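You operate a simulated robot arm through the tools that you are given. There is no shell and no other tool. Be economical: measure what you need, move in short steps, check, and stop when the job is done.

The job below is to be done with a simulated robot arm. You get a single attempt, and the scene is never put back.

Task
Put one of the wood scraps from the top of the laminating bench on the ply block there.
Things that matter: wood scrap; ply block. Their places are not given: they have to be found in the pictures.

Only the result counts: the job must be done as asked and must still hold three seconds after the hand-in. Knocking over, shifting, dropping, spilling or breaking anything else fails it.

Robot
A 7-joint arm with a two-finger parallel gripper, fixed in place. Base frame: the origin is at the foot of the arm, x ahead of it, y to its left, z up; the work surface is at about z = 0. Units: mm, rad, N and s.
With the tool pointing down near the work surface it reaches from about 240 to 620 mm from the base axis. Its first joint turns from -1.152 to 1.152 rad. Payload 2.6 kg.
Tool frame: the origin (TCP) lies between the finger pads and is the grasp point; the fingertips stand 30 mm ahead of it; z points along the fingers, y is the line along which they close. Largest opening 94 mm; finger width 28, thickness 10; the body of the gripper, 50 by 96 mm, starts 55 mm behind the TCP.
Orientation is that of the tool frame in the base frame, as a unit quaternion [w, x, y, z]. With the fingers straight down and closing along the base's y, the tool's x points along the base's -x, its y along +y and its z along -z.

Tools
- The arm moves only by the tool play_rows. Its argument "series" is a list of rows, each an object of numbers (a shift or turn left out is 0, a gripper value left out holds the last): "claw": the finger opening in mm, from 0 to 94; "dx", "dy", "dz": the shift along the base's x, y, z in units of 300 mm (1.0 is 300 mm); "spin": the turn about the base's z in units of 90 degrees (1.0 is 90 degrees). In form: [{"claw": .., "dx": .., "dy": .., "dz": .., "spin": ..}, ...]. A call has 1 to 8 rows; each row is the pose to reach, as a shift and turn from the pose commanded when the call began. A call with a number of a shift or a turn outside -1 to 1 is refused whole. Rows are played at 5 a second. More than 50 mm and 0.15 rad between two rows, or a gripper value outside its range, and nothing of the call is played. A pose out of reach is approached as far as the arm can. The call stops where the force on the tool passes 40 N (or 10 N more than at its start, if that is more) or the arm is blocked; 0.2 s more then pass. The fingers move at their own pace (about 72 mm/s each) and stop on an object; they squeeze with about 35 N. The grip force told is the motor's: it shows also when the fingers shut on nothing. Time passes only in rows, and 0.2 s behind the last, so rows that repeat a pose let the fingers close. The reply holds the time, the measured pose of the TCP, the force on the tool along the base axes, the opening and the grip force, in the units named above and with some noise, and new pictures: "views" is both (left out), scene, wrist or none.
- Cameras (640 x 400 px; columns grow to the right, rows downward): "scene" is fixed at [42.7, 442.8, 561.6]; the picture's right is [-0.67, -0.74, 0.00], its down [-0.44, 0.40, -0.80] and it looks along [0.59, -0.54, -0.60] (base axes); focal length 339 px, centre (320, 200). "wrist" rides on the gripper at [-37, 0, -58] in the tool frame; the picture's right is [0.00, -1.00, 0.00], its down [0.97, 0.00, -0.24] and it looks along [0.24, 0.00, 0.97] (tool axes); focal length 218 px, centre (320, 200).
- locate(camera, pixels): for up to 12 pixels [column, row] of the newest picture of that camera ("zoom" is the newest enlarged one), the place [x, y, z] in the base frame of the surface seen there, good to about 3 mm. The clock stands still meanwhile.
- inspect(camera, box): a new picture of the part [left, top, right, bottom] of that camera's present view, enlarged. The clock stands still meanwhile.
- finish_job(): hands the job in; it is judged then, once.

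Go step by step. Measure first, check grasps and placings, and put right what went wrong. The budget is 60 turns and 120 pictures, counting those below and the enlarged ones. Unless the task says otherwise, let go and move clear before handing in, and close with one line.

The tools are called after "Emit:" by a JSON object that holds its "api" and its "payload". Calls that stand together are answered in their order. play_rows: Moves the arm, as the interface text tells. Its arguments: {"type":"object","properties":{"series":{"type":"array","items":{"type":"object","properties":{"claw":{"type":"number"},"dx":{"type":"number"},"dy":{"type":"number"},"dz":{"type":"number"},"spin":{"type":"number"}}}},"views":{"type":"string","enum":["both","scene","wrist","none"]}},"required":["series"]} The other tools are called the same way: locate (camera, pixels) gives the place of the surface under pixels of a picture; inspect (camera, box) takes an enlarged picture of a part of a camera's view; finish_job () hands the job in.

At the start:

```text
clock: 0.0
ee_pos: [454.0, 50.6, 278.8]
orientation: [-0.001, 0.0, 1.0, 0.001]
wrist_force: [-0.1, 0.8, 0.2]
gripper_width: 93.9
grasp_force: 0.0
```

scene: 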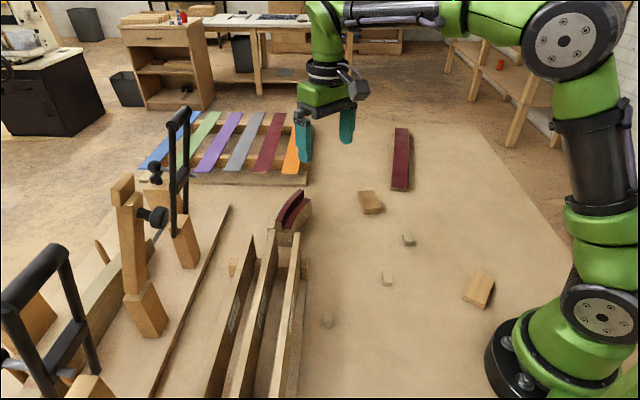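
wrist: 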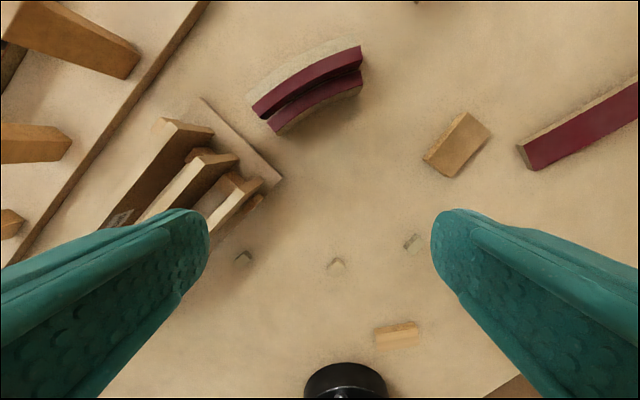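

The scene picture shows two block-like items, near (370,202) and (479,290), and three small bits near (408,240), (387,280) and (328,320). I'll enlarge these to tell the scraps from the ply block.

Emit:
{"api": "inspect", "payload": {"camera": "scene", "box": [300, 170, 520, 340]}}

Emit:
{"api": "inspect", "payload": {"camera": "wrist", "box": [210, 90, 510, 360]}}

Emit:
{"api": "locate", "payload": {"camera": "scene", "pixels": [[370, 197], [479, 285], [408, 238], [387, 278], [328, 318], [371, 211], [400, 150], [292, 205], [440, 250]]}}

```text
2.35 times, centred on (410, 255) of scene
```

zoom: 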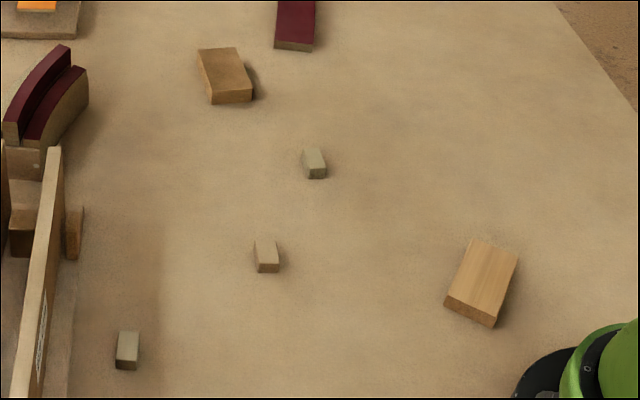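

```text
1.48 times, centred on (360, 225) of wrist
```

zoom: 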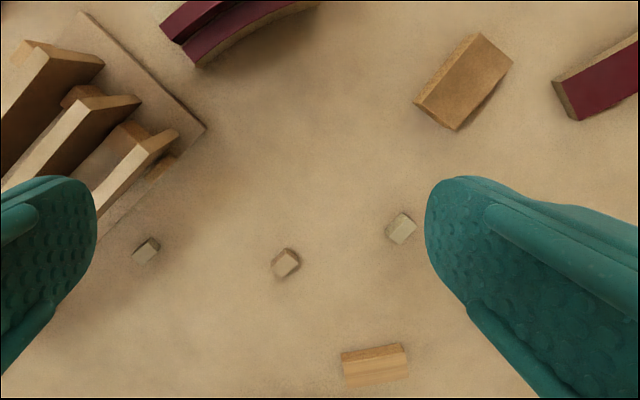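

```text
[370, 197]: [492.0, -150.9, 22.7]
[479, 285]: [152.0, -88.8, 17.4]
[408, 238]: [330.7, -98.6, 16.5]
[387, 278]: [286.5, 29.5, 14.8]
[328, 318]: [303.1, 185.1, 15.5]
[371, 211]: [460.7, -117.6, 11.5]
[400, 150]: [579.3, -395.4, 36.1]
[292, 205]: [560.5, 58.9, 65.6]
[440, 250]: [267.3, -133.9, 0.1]
```

Three small pieces sit around (331,-99), (287,30) and (303,185), plus two larger blocks. I'll enlarge each one to judge its material.

Emit:
{"api": "inspect", "payload": {"camera": "scene", "box": [350, 180, 430, 230]}}

Emit:
{"api": "inspect", "payload": {"camera": "scene", "box": [440, 260, 520, 310]}}

Emit:
{"api": "inspect", "payload": {"camera": "scene", "box": [370, 225, 434, 265]}}

Emit:
{"api": "inspect", "payload": {"camera": "scene", "box": [355, 260, 419, 300]}}

Emit:
{"api": "inspect", "payload": {"camera": "scene", "box": [296, 300, 360, 340]}}

```text
8.00 times, centred on (390, 205) of scene
```

zoom: 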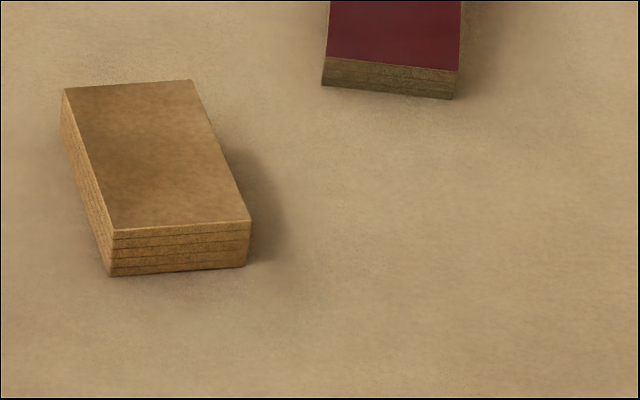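

```text
8.00 times, centred on (480, 285) of scene
```

zoom: 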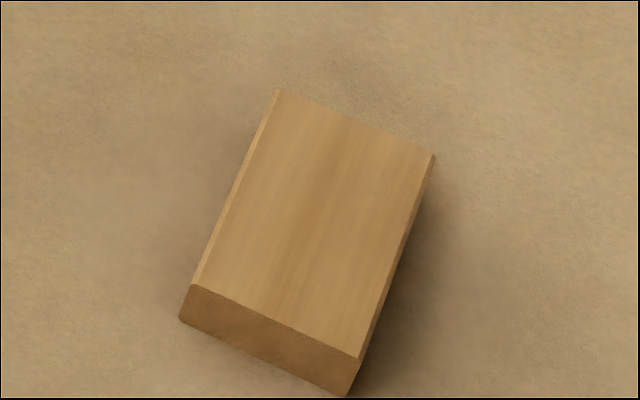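

```text
10.00 times, centred on (402, 245) of scene
```

zoom: 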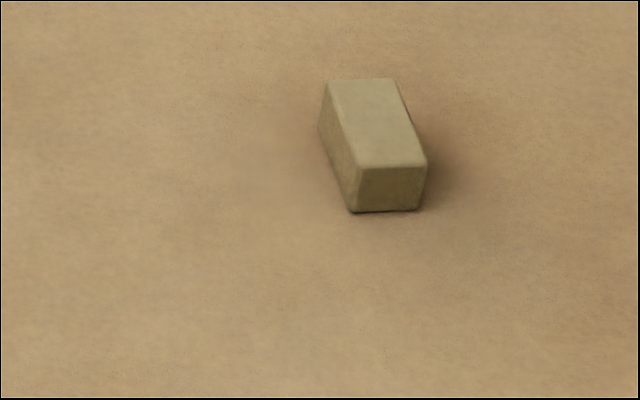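

```text
10.00 times, centred on (387, 280) of scene
```

zoom: 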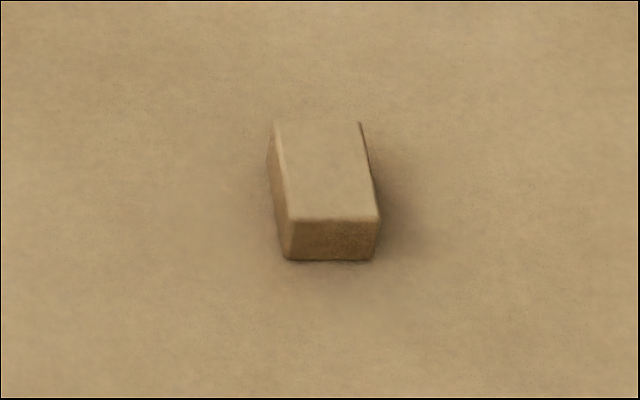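

```text
10.00 times, centred on (328, 320) of scene
```

zoom: 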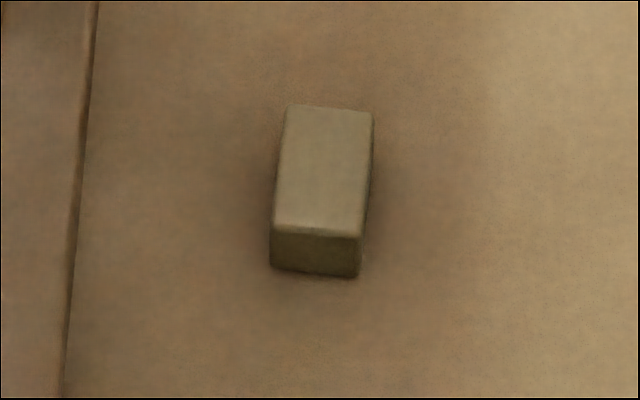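

The layered block at about (490,-150) is the ply block, and the plain one at (152,-89) is solid wood. The centre piece at (287,30) is brown like wood, while the other two are greyer, so I'll move over it for a closer look.

Emit:
{"api": "play_rows", "payload": {"series": [{"claw": 94, "dx": -0.1, "dy": -0.01, "dz": -0.06}, {"dx": -0.2, "dy": -0.02, "dz": -0.12}, {"dx": -0.3, "dy": -0.03, "dz": -0.18}, {"dx": -0.4, "dy": -0.04, "dz": -0.24}, {"dx": -0.5, "dy": -0.05, "dz": -0.3}, {"dx": -0.5, "dy": -0.05, "dz": -0.3}]}}

```text
clock: 1.4
ee_pos: [304.2, 35.3, 189.4]
orientation: [0.001, 0.0, 1.0, 0.002]
wrist_force: [0.5, 0.6, 0.2]
gripper_width: 94.1
grasp_force: 0.1
```

scene: 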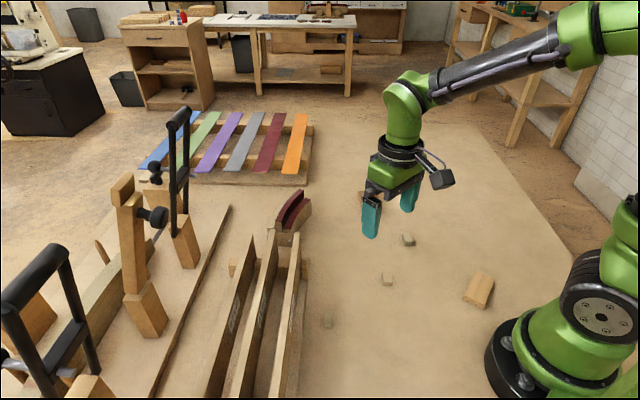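
wrist: 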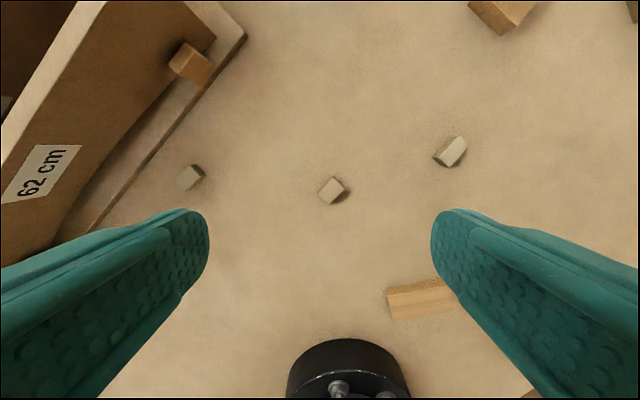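

The wrist view shows three small pieces at (190,177), (332,190) and (451,151), and another orange one at (190,62) beside the jig. I'll enlarge each of them.

Emit:
{"api": "inspect", "payload": {"camera": "wrist", "box": [150, 30, 246, 90]}}

Emit:
{"api": "inspect", "payload": {"camera": "wrist", "box": [158, 157, 222, 197]}}

Emit:
{"api": "inspect", "payload": {"camera": "wrist", "box": [419, 131, 483, 171]}}

Emit:
{"api": "inspect", "payload": {"camera": "wrist", "box": [300, 170, 364, 210]}}

Emit:
{"api": "locate", "payload": {"camera": "zoom", "pixels": [[320, 200], [180, 200], [350, 70], [440, 170], [280, 290], [230, 210], [310, 90], [410, 180]]}}

Emit:
{"api": "locate", "payload": {"camera": "wrist", "pixels": [[190, 62], [190, 177], [332, 188], [451, 149]]}}

```text
6.67 times, centred on (198, 60) of wrist
```

zoom: 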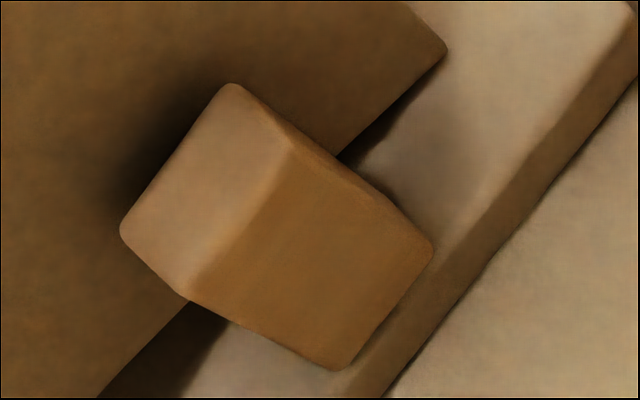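

```text
10.00 times, centred on (190, 177) of wrist
```

zoom: 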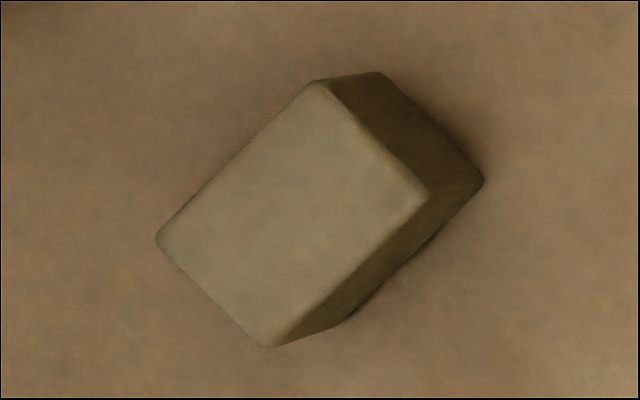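

```text
10.00 times, centred on (451, 151) of wrist
```

zoom: 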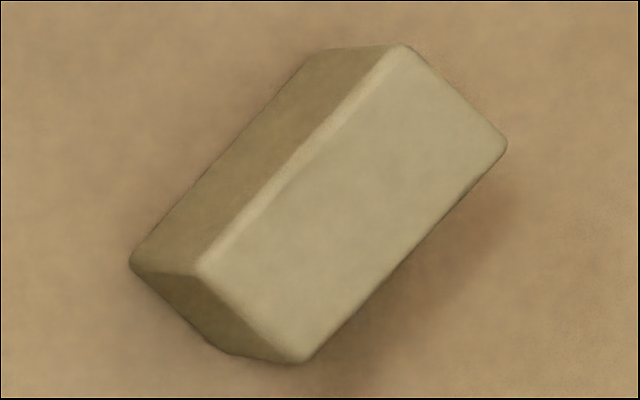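

```text
10.00 times, centred on (332, 190) of wrist
```

zoom: 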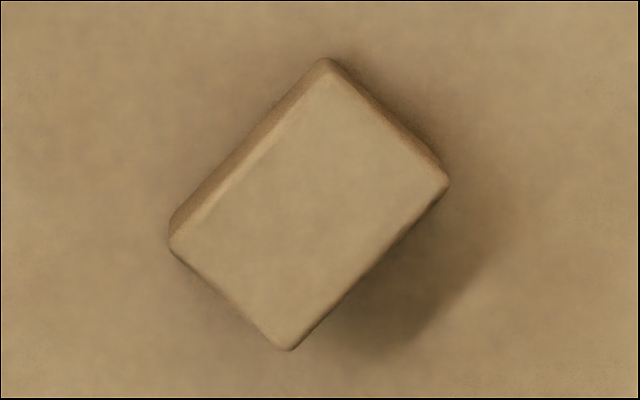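

```text
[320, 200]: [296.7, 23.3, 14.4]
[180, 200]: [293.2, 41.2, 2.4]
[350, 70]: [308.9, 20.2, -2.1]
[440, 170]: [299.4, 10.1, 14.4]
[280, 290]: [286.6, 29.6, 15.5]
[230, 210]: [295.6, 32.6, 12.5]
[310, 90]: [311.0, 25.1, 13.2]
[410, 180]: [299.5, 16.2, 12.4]
```

```text
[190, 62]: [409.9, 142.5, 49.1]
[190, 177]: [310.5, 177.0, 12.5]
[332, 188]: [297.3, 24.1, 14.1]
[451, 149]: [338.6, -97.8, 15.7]
```

All three loose pieces look like the same kind of scrap, and the centre one at (297,24) with its top at z≈14 is the most wood-coloured. Its short side runs about 46° from x, so I'll turn by -43°, narrow the fingers a little and come down to z≈90.

Emit:
{"api": "play_rows", "payload": {"series": [{"claw": 70, "dx": -0.004, "dy": -0.006, "dz": -0.05, "spin": -0.08}, {"dx": -0.008, "dy": -0.012, "dz": -0.1, "spin": -0.16}, {"dx": -0.012, "dy": -0.018, "dz": -0.16, "spin": -0.24}, {"dx": -0.016, "dy": -0.024, "dz": -0.22, "spin": -0.32}, {"dx": -0.02, "dy": -0.032, "dz": -0.28, "spin": -0.4}, {"dx": -0.024, "dy": -0.038, "dz": -0.33, "spin": -0.478}, {"dx": -0.024, "dy": -0.038, "dz": -0.33, "spin": -0.478}]}}

```text
clock: 3.0
ee_pos: [296.9, 24.2, 89.5]
orientation: [0.0, 0.368, 0.93, 0.001]
wrist_force: [-0.3, -0.6, 0.6]
gripper_width: 69.9
grasp_force: 0.1
```

scene: 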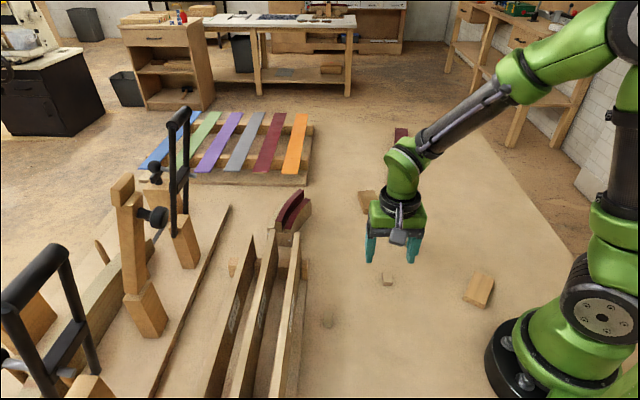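
wrist: 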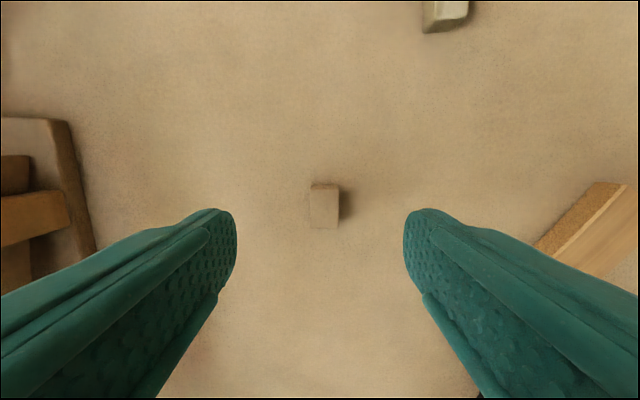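

The scrap is square to the fingers and centred near (323,206). I'll measure it and the neighbouring block before going down.

Emit:
{"api": "locate", "payload": {"camera": "wrist", "pixels": [[323, 194], [323, 224], [312, 209], [335, 209], [590, 220], [545, 245]]}}

```text
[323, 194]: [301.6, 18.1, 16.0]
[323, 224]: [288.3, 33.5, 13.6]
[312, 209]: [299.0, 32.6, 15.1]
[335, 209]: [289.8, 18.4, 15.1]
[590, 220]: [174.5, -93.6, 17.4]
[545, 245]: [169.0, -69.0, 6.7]
```

The scrap's centre is about (295,25.5) with its top at 15, and there is nothing near the fingers. I'll lower to z≈34 and close.

Emit:
{"api": "play_rows", "payload": {"series": [{"claw": 70, "dx": -0.006, "dy": 0.004, "dz": -0.06}, {"dx": -0.006, "dy": 0.004, "dz": -0.12}, {"dx": -0.006, "dy": 0.004, "dz": -0.185}, {"dx": -0.006, "dy": 0.004, "dz": -0.185}, {"claw": 0, "dx": -0.006, "dy": 0.004, "dz": -0.185}, {"dx": -0.006, "dy": 0.004, "dz": -0.185}, {"dx": -0.006, "dy": 0.004, "dz": -0.185}]}}

```text
clock: 4.6
ee_pos: [294.5, 25.1, 34.5]
orientation: [0.0, 0.368, 0.93, 0.0]
wrist_force: [-0.3, -0.9, 0.7]
gripper_width: 15.6
grasp_force: 34.2
```

scene: 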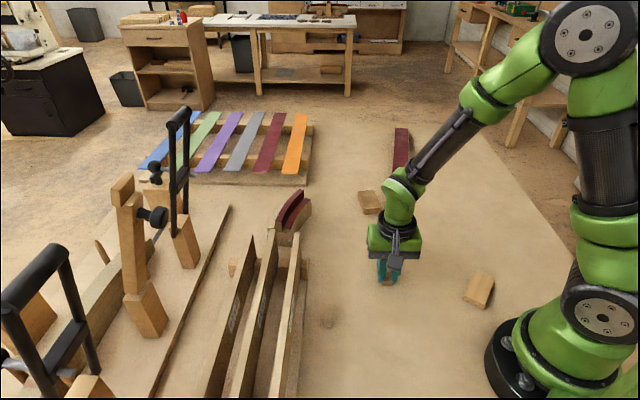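
wrist: 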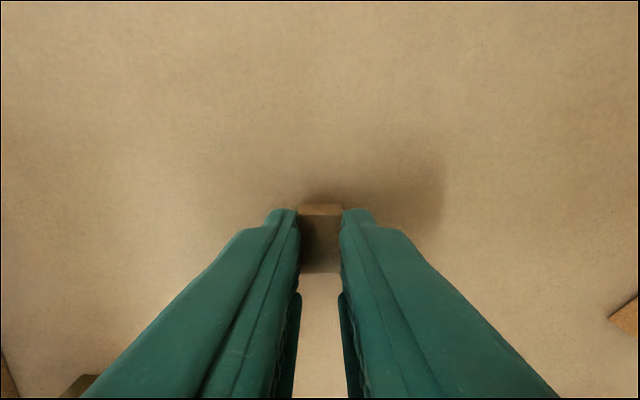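

The fingers stopped at 15.6 mm with 34 N, so the scrap is held. I'll lift it straight up about 100 mm.

Emit:
{"api": "play_rows", "payload": {"series": [{"claw": 0, "dz": 0.07}, {"dz": 0.15}, {"dz": 0.25}, {"dz": 0.35}, {"dz": 0.35}]}}

Emit:
{"api": "locate", "payload": {"camera": "scene", "pixels": [[361, 193], [371, 193], [366, 201], [366, 206], [378, 204], [371, 200]]}}

Emit:
{"api": "inspect", "payload": {"camera": "scene", "box": [350, 180, 430, 230]}}

```text
clock: 5.8
ee_pos: [297.0, 27.1, 140.9]
orientation: [0.002, 0.366, 0.931, 0.001]
wrist_force: [-0.1, -0.9, -0.1]
gripper_width: 14.9
grasp_force: 35.0
```

scene: 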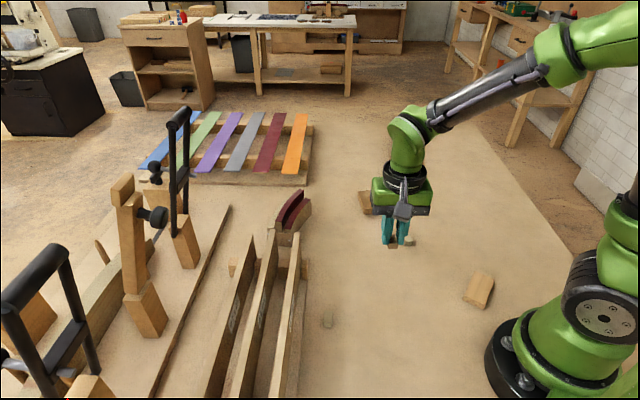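
wrist: 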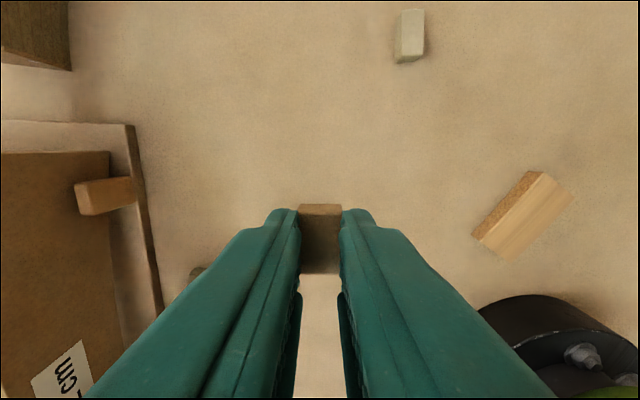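

```text
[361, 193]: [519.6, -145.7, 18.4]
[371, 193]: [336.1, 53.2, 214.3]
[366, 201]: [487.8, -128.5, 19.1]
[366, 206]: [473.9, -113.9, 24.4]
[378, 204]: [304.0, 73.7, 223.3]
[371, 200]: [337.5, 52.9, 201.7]
```

```text
8.00 times, centred on (390, 205) of scene
```

zoom: 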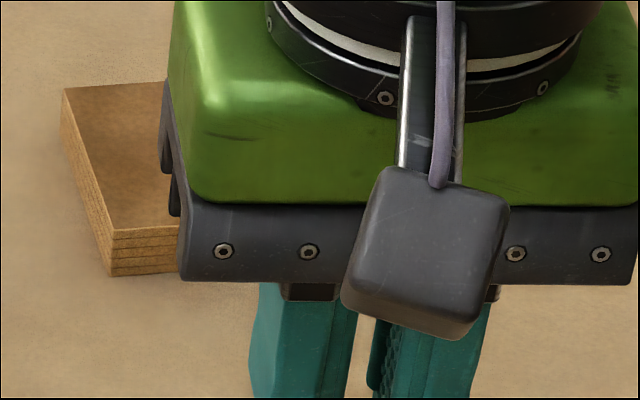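

The scrap is held and clear, and the arm hides part of the block in the scene view. I'll carry it toward the block and measure that with the wrist camera.

Emit:
{"api": "play_rows", "payload": {"series": [{"claw": 0, "dx": 0.09, "dy": -0.08}, {"dx": 0.18, "dy": -0.16}, {"dx": 0.27, "dy": -0.24}, {"dx": 0.36, "dy": -0.32}, {"dx": 0.45, "dy": -0.4}, {"dx": 0.45, "dy": -0.4}]}}

```text
clock: 7.2
ee_pos: [430.9, -93.8, 140.6]
orientation: [0.0, 0.367, 0.93, 0.001]
wrist_force: [0.0, 0.9, -0.9]
gripper_width: 15.2
grasp_force: 35.4
```

scene: 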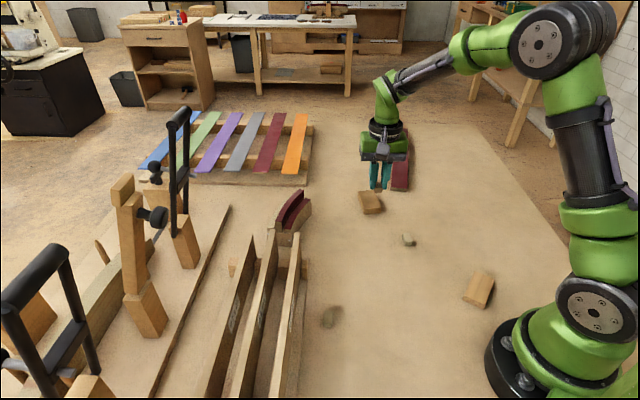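
wrist: 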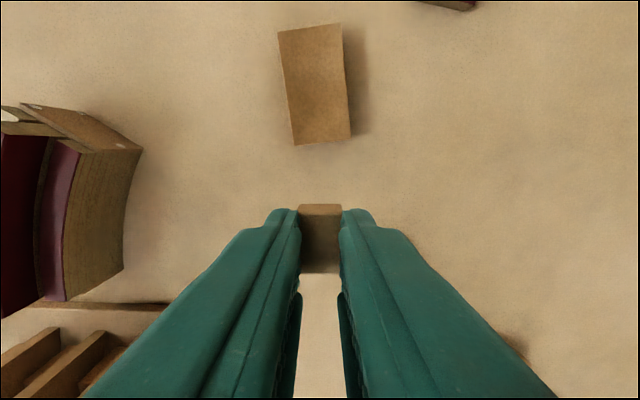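

The block now shows fully at (317,85) in the wrist view. I'll measure its top, and also look at a change near (331,317) in the scene.

Emit:
{"api": "locate", "payload": {"camera": "wrist", "pixels": [[282, 33], [338, 27], [348, 134], [297, 141], [317, 85]]}}

Emit:
{"api": "inspect", "payload": {"camera": "scene", "box": [296, 290, 376, 340]}}

Emit:
{"api": "inspect", "payload": {"camera": "scene", "box": [340, 150, 436, 210]}}

```text
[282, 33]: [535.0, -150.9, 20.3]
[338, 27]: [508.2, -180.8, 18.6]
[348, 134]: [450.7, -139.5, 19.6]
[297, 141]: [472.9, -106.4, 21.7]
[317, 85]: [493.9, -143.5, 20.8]
```

```text
8.00 times, centred on (336, 315) of scene
```

zoom: 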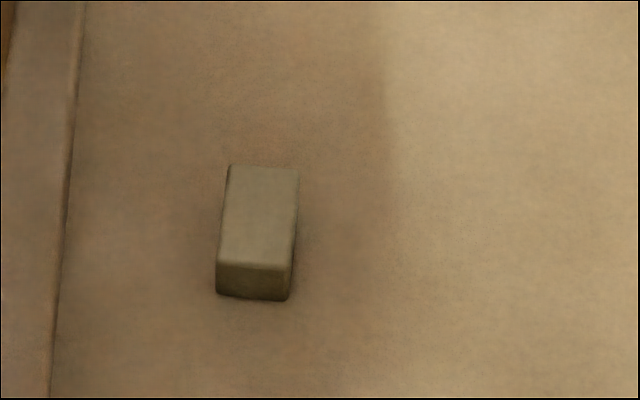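

```text
6.67 times, centred on (388, 180) of scene
```

zoom: 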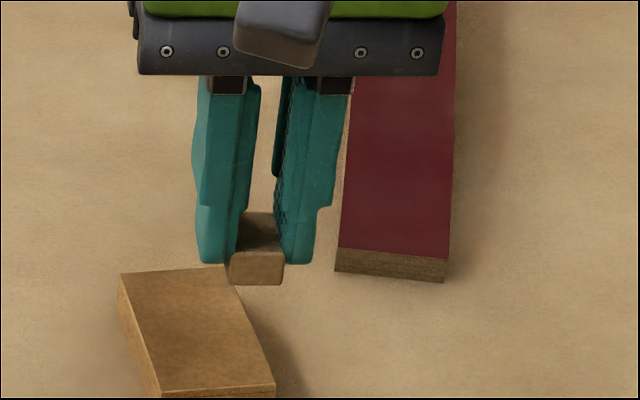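

The other scrap has not moved. The block top is centred at about (492,-144.5), z≈20, roughly 41 by 72 mm and nearly parallel to the scrap, so I'll go above it and lower to z≈80.

Emit:
{"api": "play_rows", "payload": {"series": [{"claw": 0, "dx": 0.07, "dy": -0.055}, {"dx": 0.14, "dy": -0.11}, {"dx": 0.206, "dy": -0.167}, {"dx": 0.206, "dy": -0.167, "dz": -0.1}, {"dx": 0.206, "dy": -0.167, "dz": -0.197}, {"dx": 0.206, "dy": -0.167, "dz": -0.197}]}}

Emit:
{"api": "inspect", "payload": {"camera": "scene", "box": [340, 170, 420, 220]}}

```text
clock: 8.6
ee_pos: [492.8, -145.2, 80.3]
orientation: [0.0, 0.367, 0.93, 0.001]
wrist_force: [-0.2, 0.5, 0.6]
gripper_width: 14.9
grasp_force: 35.0
```

scene: 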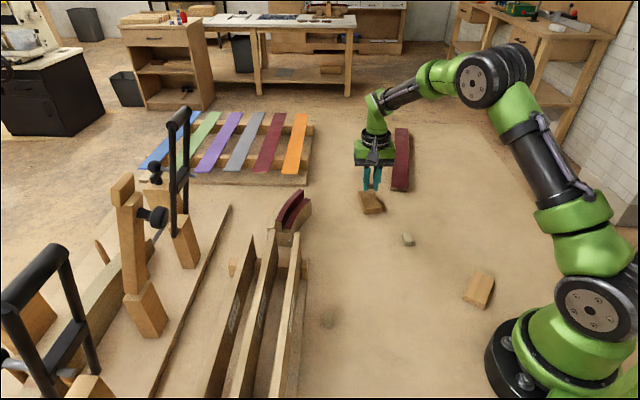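
wrist: 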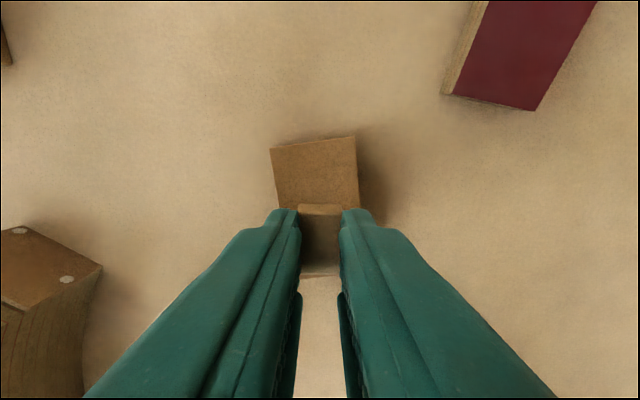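

```text
8.00 times, centred on (380, 195) of scene
```

zoom: 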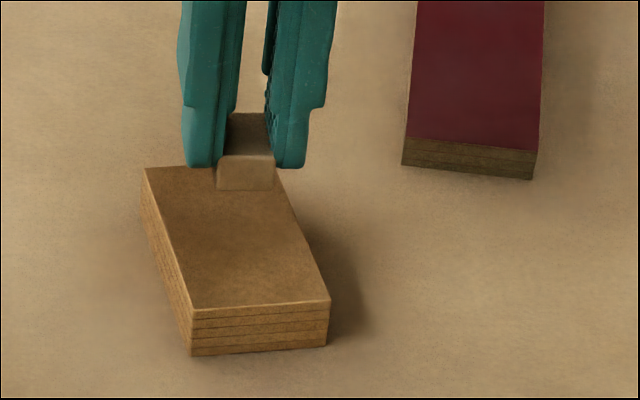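

The scrap is over the middle of the block. I'll lower it to just above contact and check.

Emit:
{"api": "play_rows", "payload": {"series": [{"claw": 0, "dz": -0.03}, {"dz": -0.06}, {"dz": -0.072}, {"dz": -0.08}, {"dz": -0.08}]}}

Emit:
{"api": "inspect", "payload": {"camera": "scene", "box": [340, 175, 404, 215]}}

```text
clock: 9.8
ee_pos: [491.9, -144.3, 55.9]
orientation: [0.0, 0.366, 0.93, 0.001]
wrist_force: [0.1, -0.4, -0.4]
gripper_width: 15.1
grasp_force: 34.8
```

scene: 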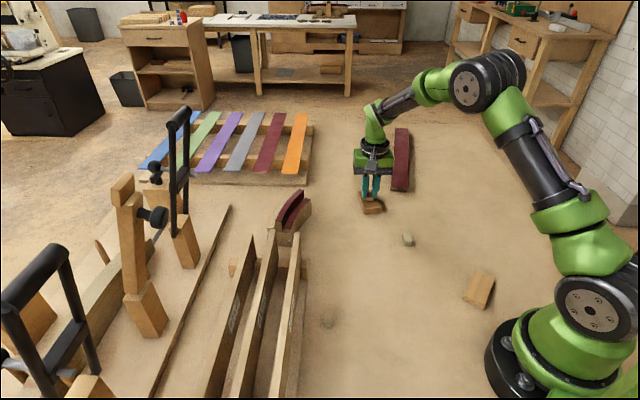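
wrist: 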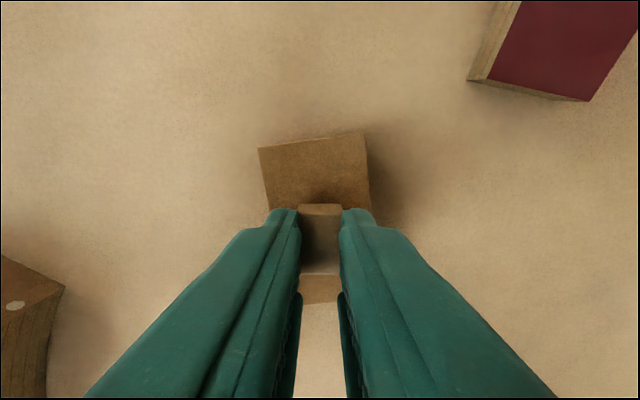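

```text
10.00 times, centred on (372, 195) of scene
```

zoom: 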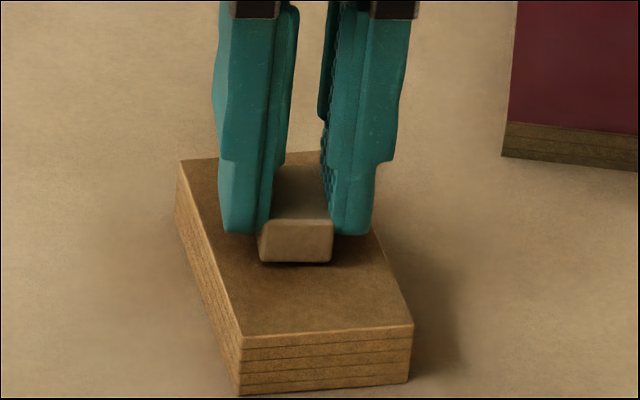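

No contact force yet, and the scrap hangs just above the block top. I'll lower it in 1 mm steps and watch the force.

Emit:
{"api": "play_rows", "payload": {"series": [{"claw": 0, "dz": -0.003}, {"dz": -0.005}, {"dz": -0.005}], "views": "none"}}

```text
clock: 10.6
ee_pos: [492.0, -143.7, 54.6]
orientation: [0.001, 0.367, 0.93, 0.001]
wrist_force: [0.1, 0.7, 0.3]
gripper_width: 15.1
grasp_force: 34.8
```

Still no load at z=54.6. I'll go another 1–2 mm down.

Emit:
{"api": "play_rows", "payload": {"series": [{"claw": 0, "dz": -0.003}, {"dz": -0.005}, {"dz": -0.005}], "views": "none"}}

Emit:
{"api": "inspect", "payload": {"camera": "scene", "box": [352, 185, 392, 210]}}

```text
clock: 11.4
ee_pos: [493.1, -145.7, 53.6]
orientation: [0.001, 0.366, 0.93, 0.001]
wrist_force: [0.5, -0.3, 5.2]
gripper_width: 15.0
grasp_force: 35.4
```

```text
16.00 times, centred on (372, 198) of scene
```

zoom: 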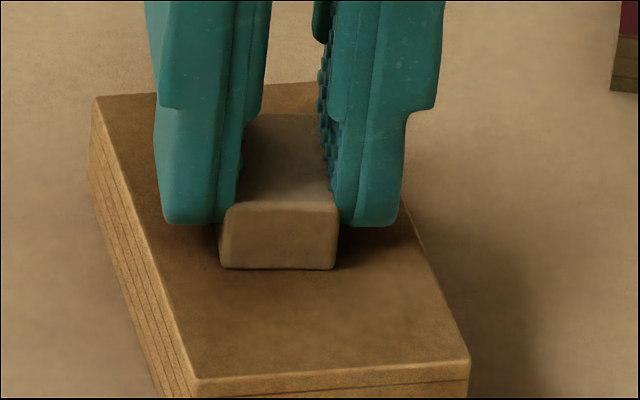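

The force rose to 5 N upward, so the scrap rests on the block. I'll open the fingers to 40 mm, rise straight up, then back away.

Emit:
{"api": "play_rows", "payload": {"series": [{"claw": 40}, {"claw": 40}, {"claw": 40, "dz": 0.04}, {"dz": 0.12}, {"dz": 0.25}, {"dz": 0.35}, {"dx": -0.1, "dy": 0.1, "dz": 0.35}, {"dx": -0.2, "dy": 0.2, "dz": 0.35}]}}

Emit:
{"api": "inspect", "payload": {"camera": "scene", "box": [340, 175, 420, 225]}}

```text
clock: 13.2
ee_pos: [432.2, -83.7, 157.9]
orientation: [0.001, 0.367, 0.93, 0.0]
wrist_force: [-0.7, -0.1, 0.5]
gripper_width: 39.9
grasp_force: 0.0
```

scene: 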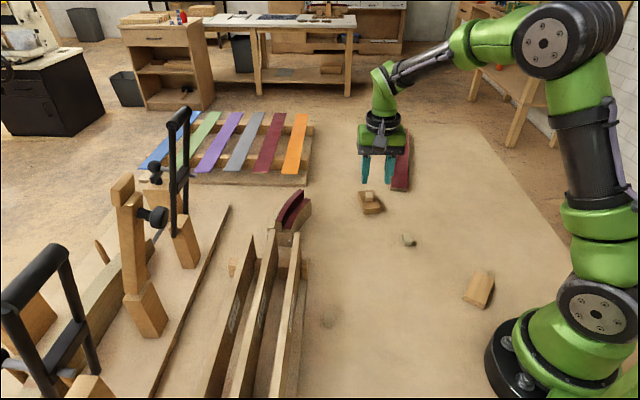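
wrist: 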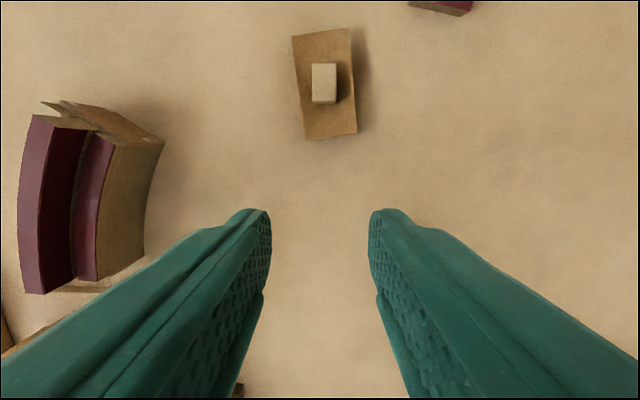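

```text
8.00 times, centred on (380, 200) of scene
```

zoom: 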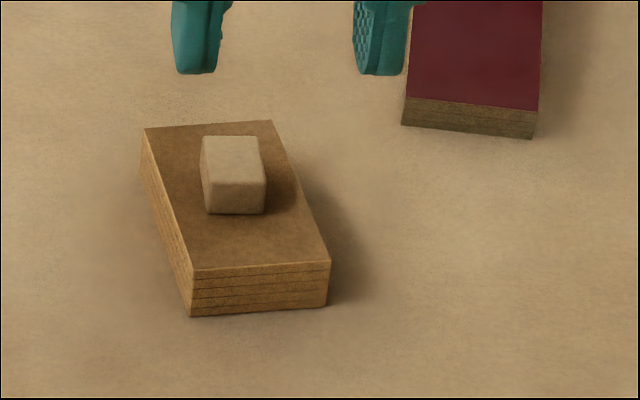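

The scrap lies flat in the middle of the ply block, at wrist pixel (324,83). The gripper is clear and nothing else has moved, so I'm handing in.

Emit:
{"api": "finish_job", "payload": {}}

```text
The job is handed in.
```

I put one wood scrap flat in the middle of the layered ply block, let go and moved the gripper clear; nothing else was shifted, and the job is handed in.
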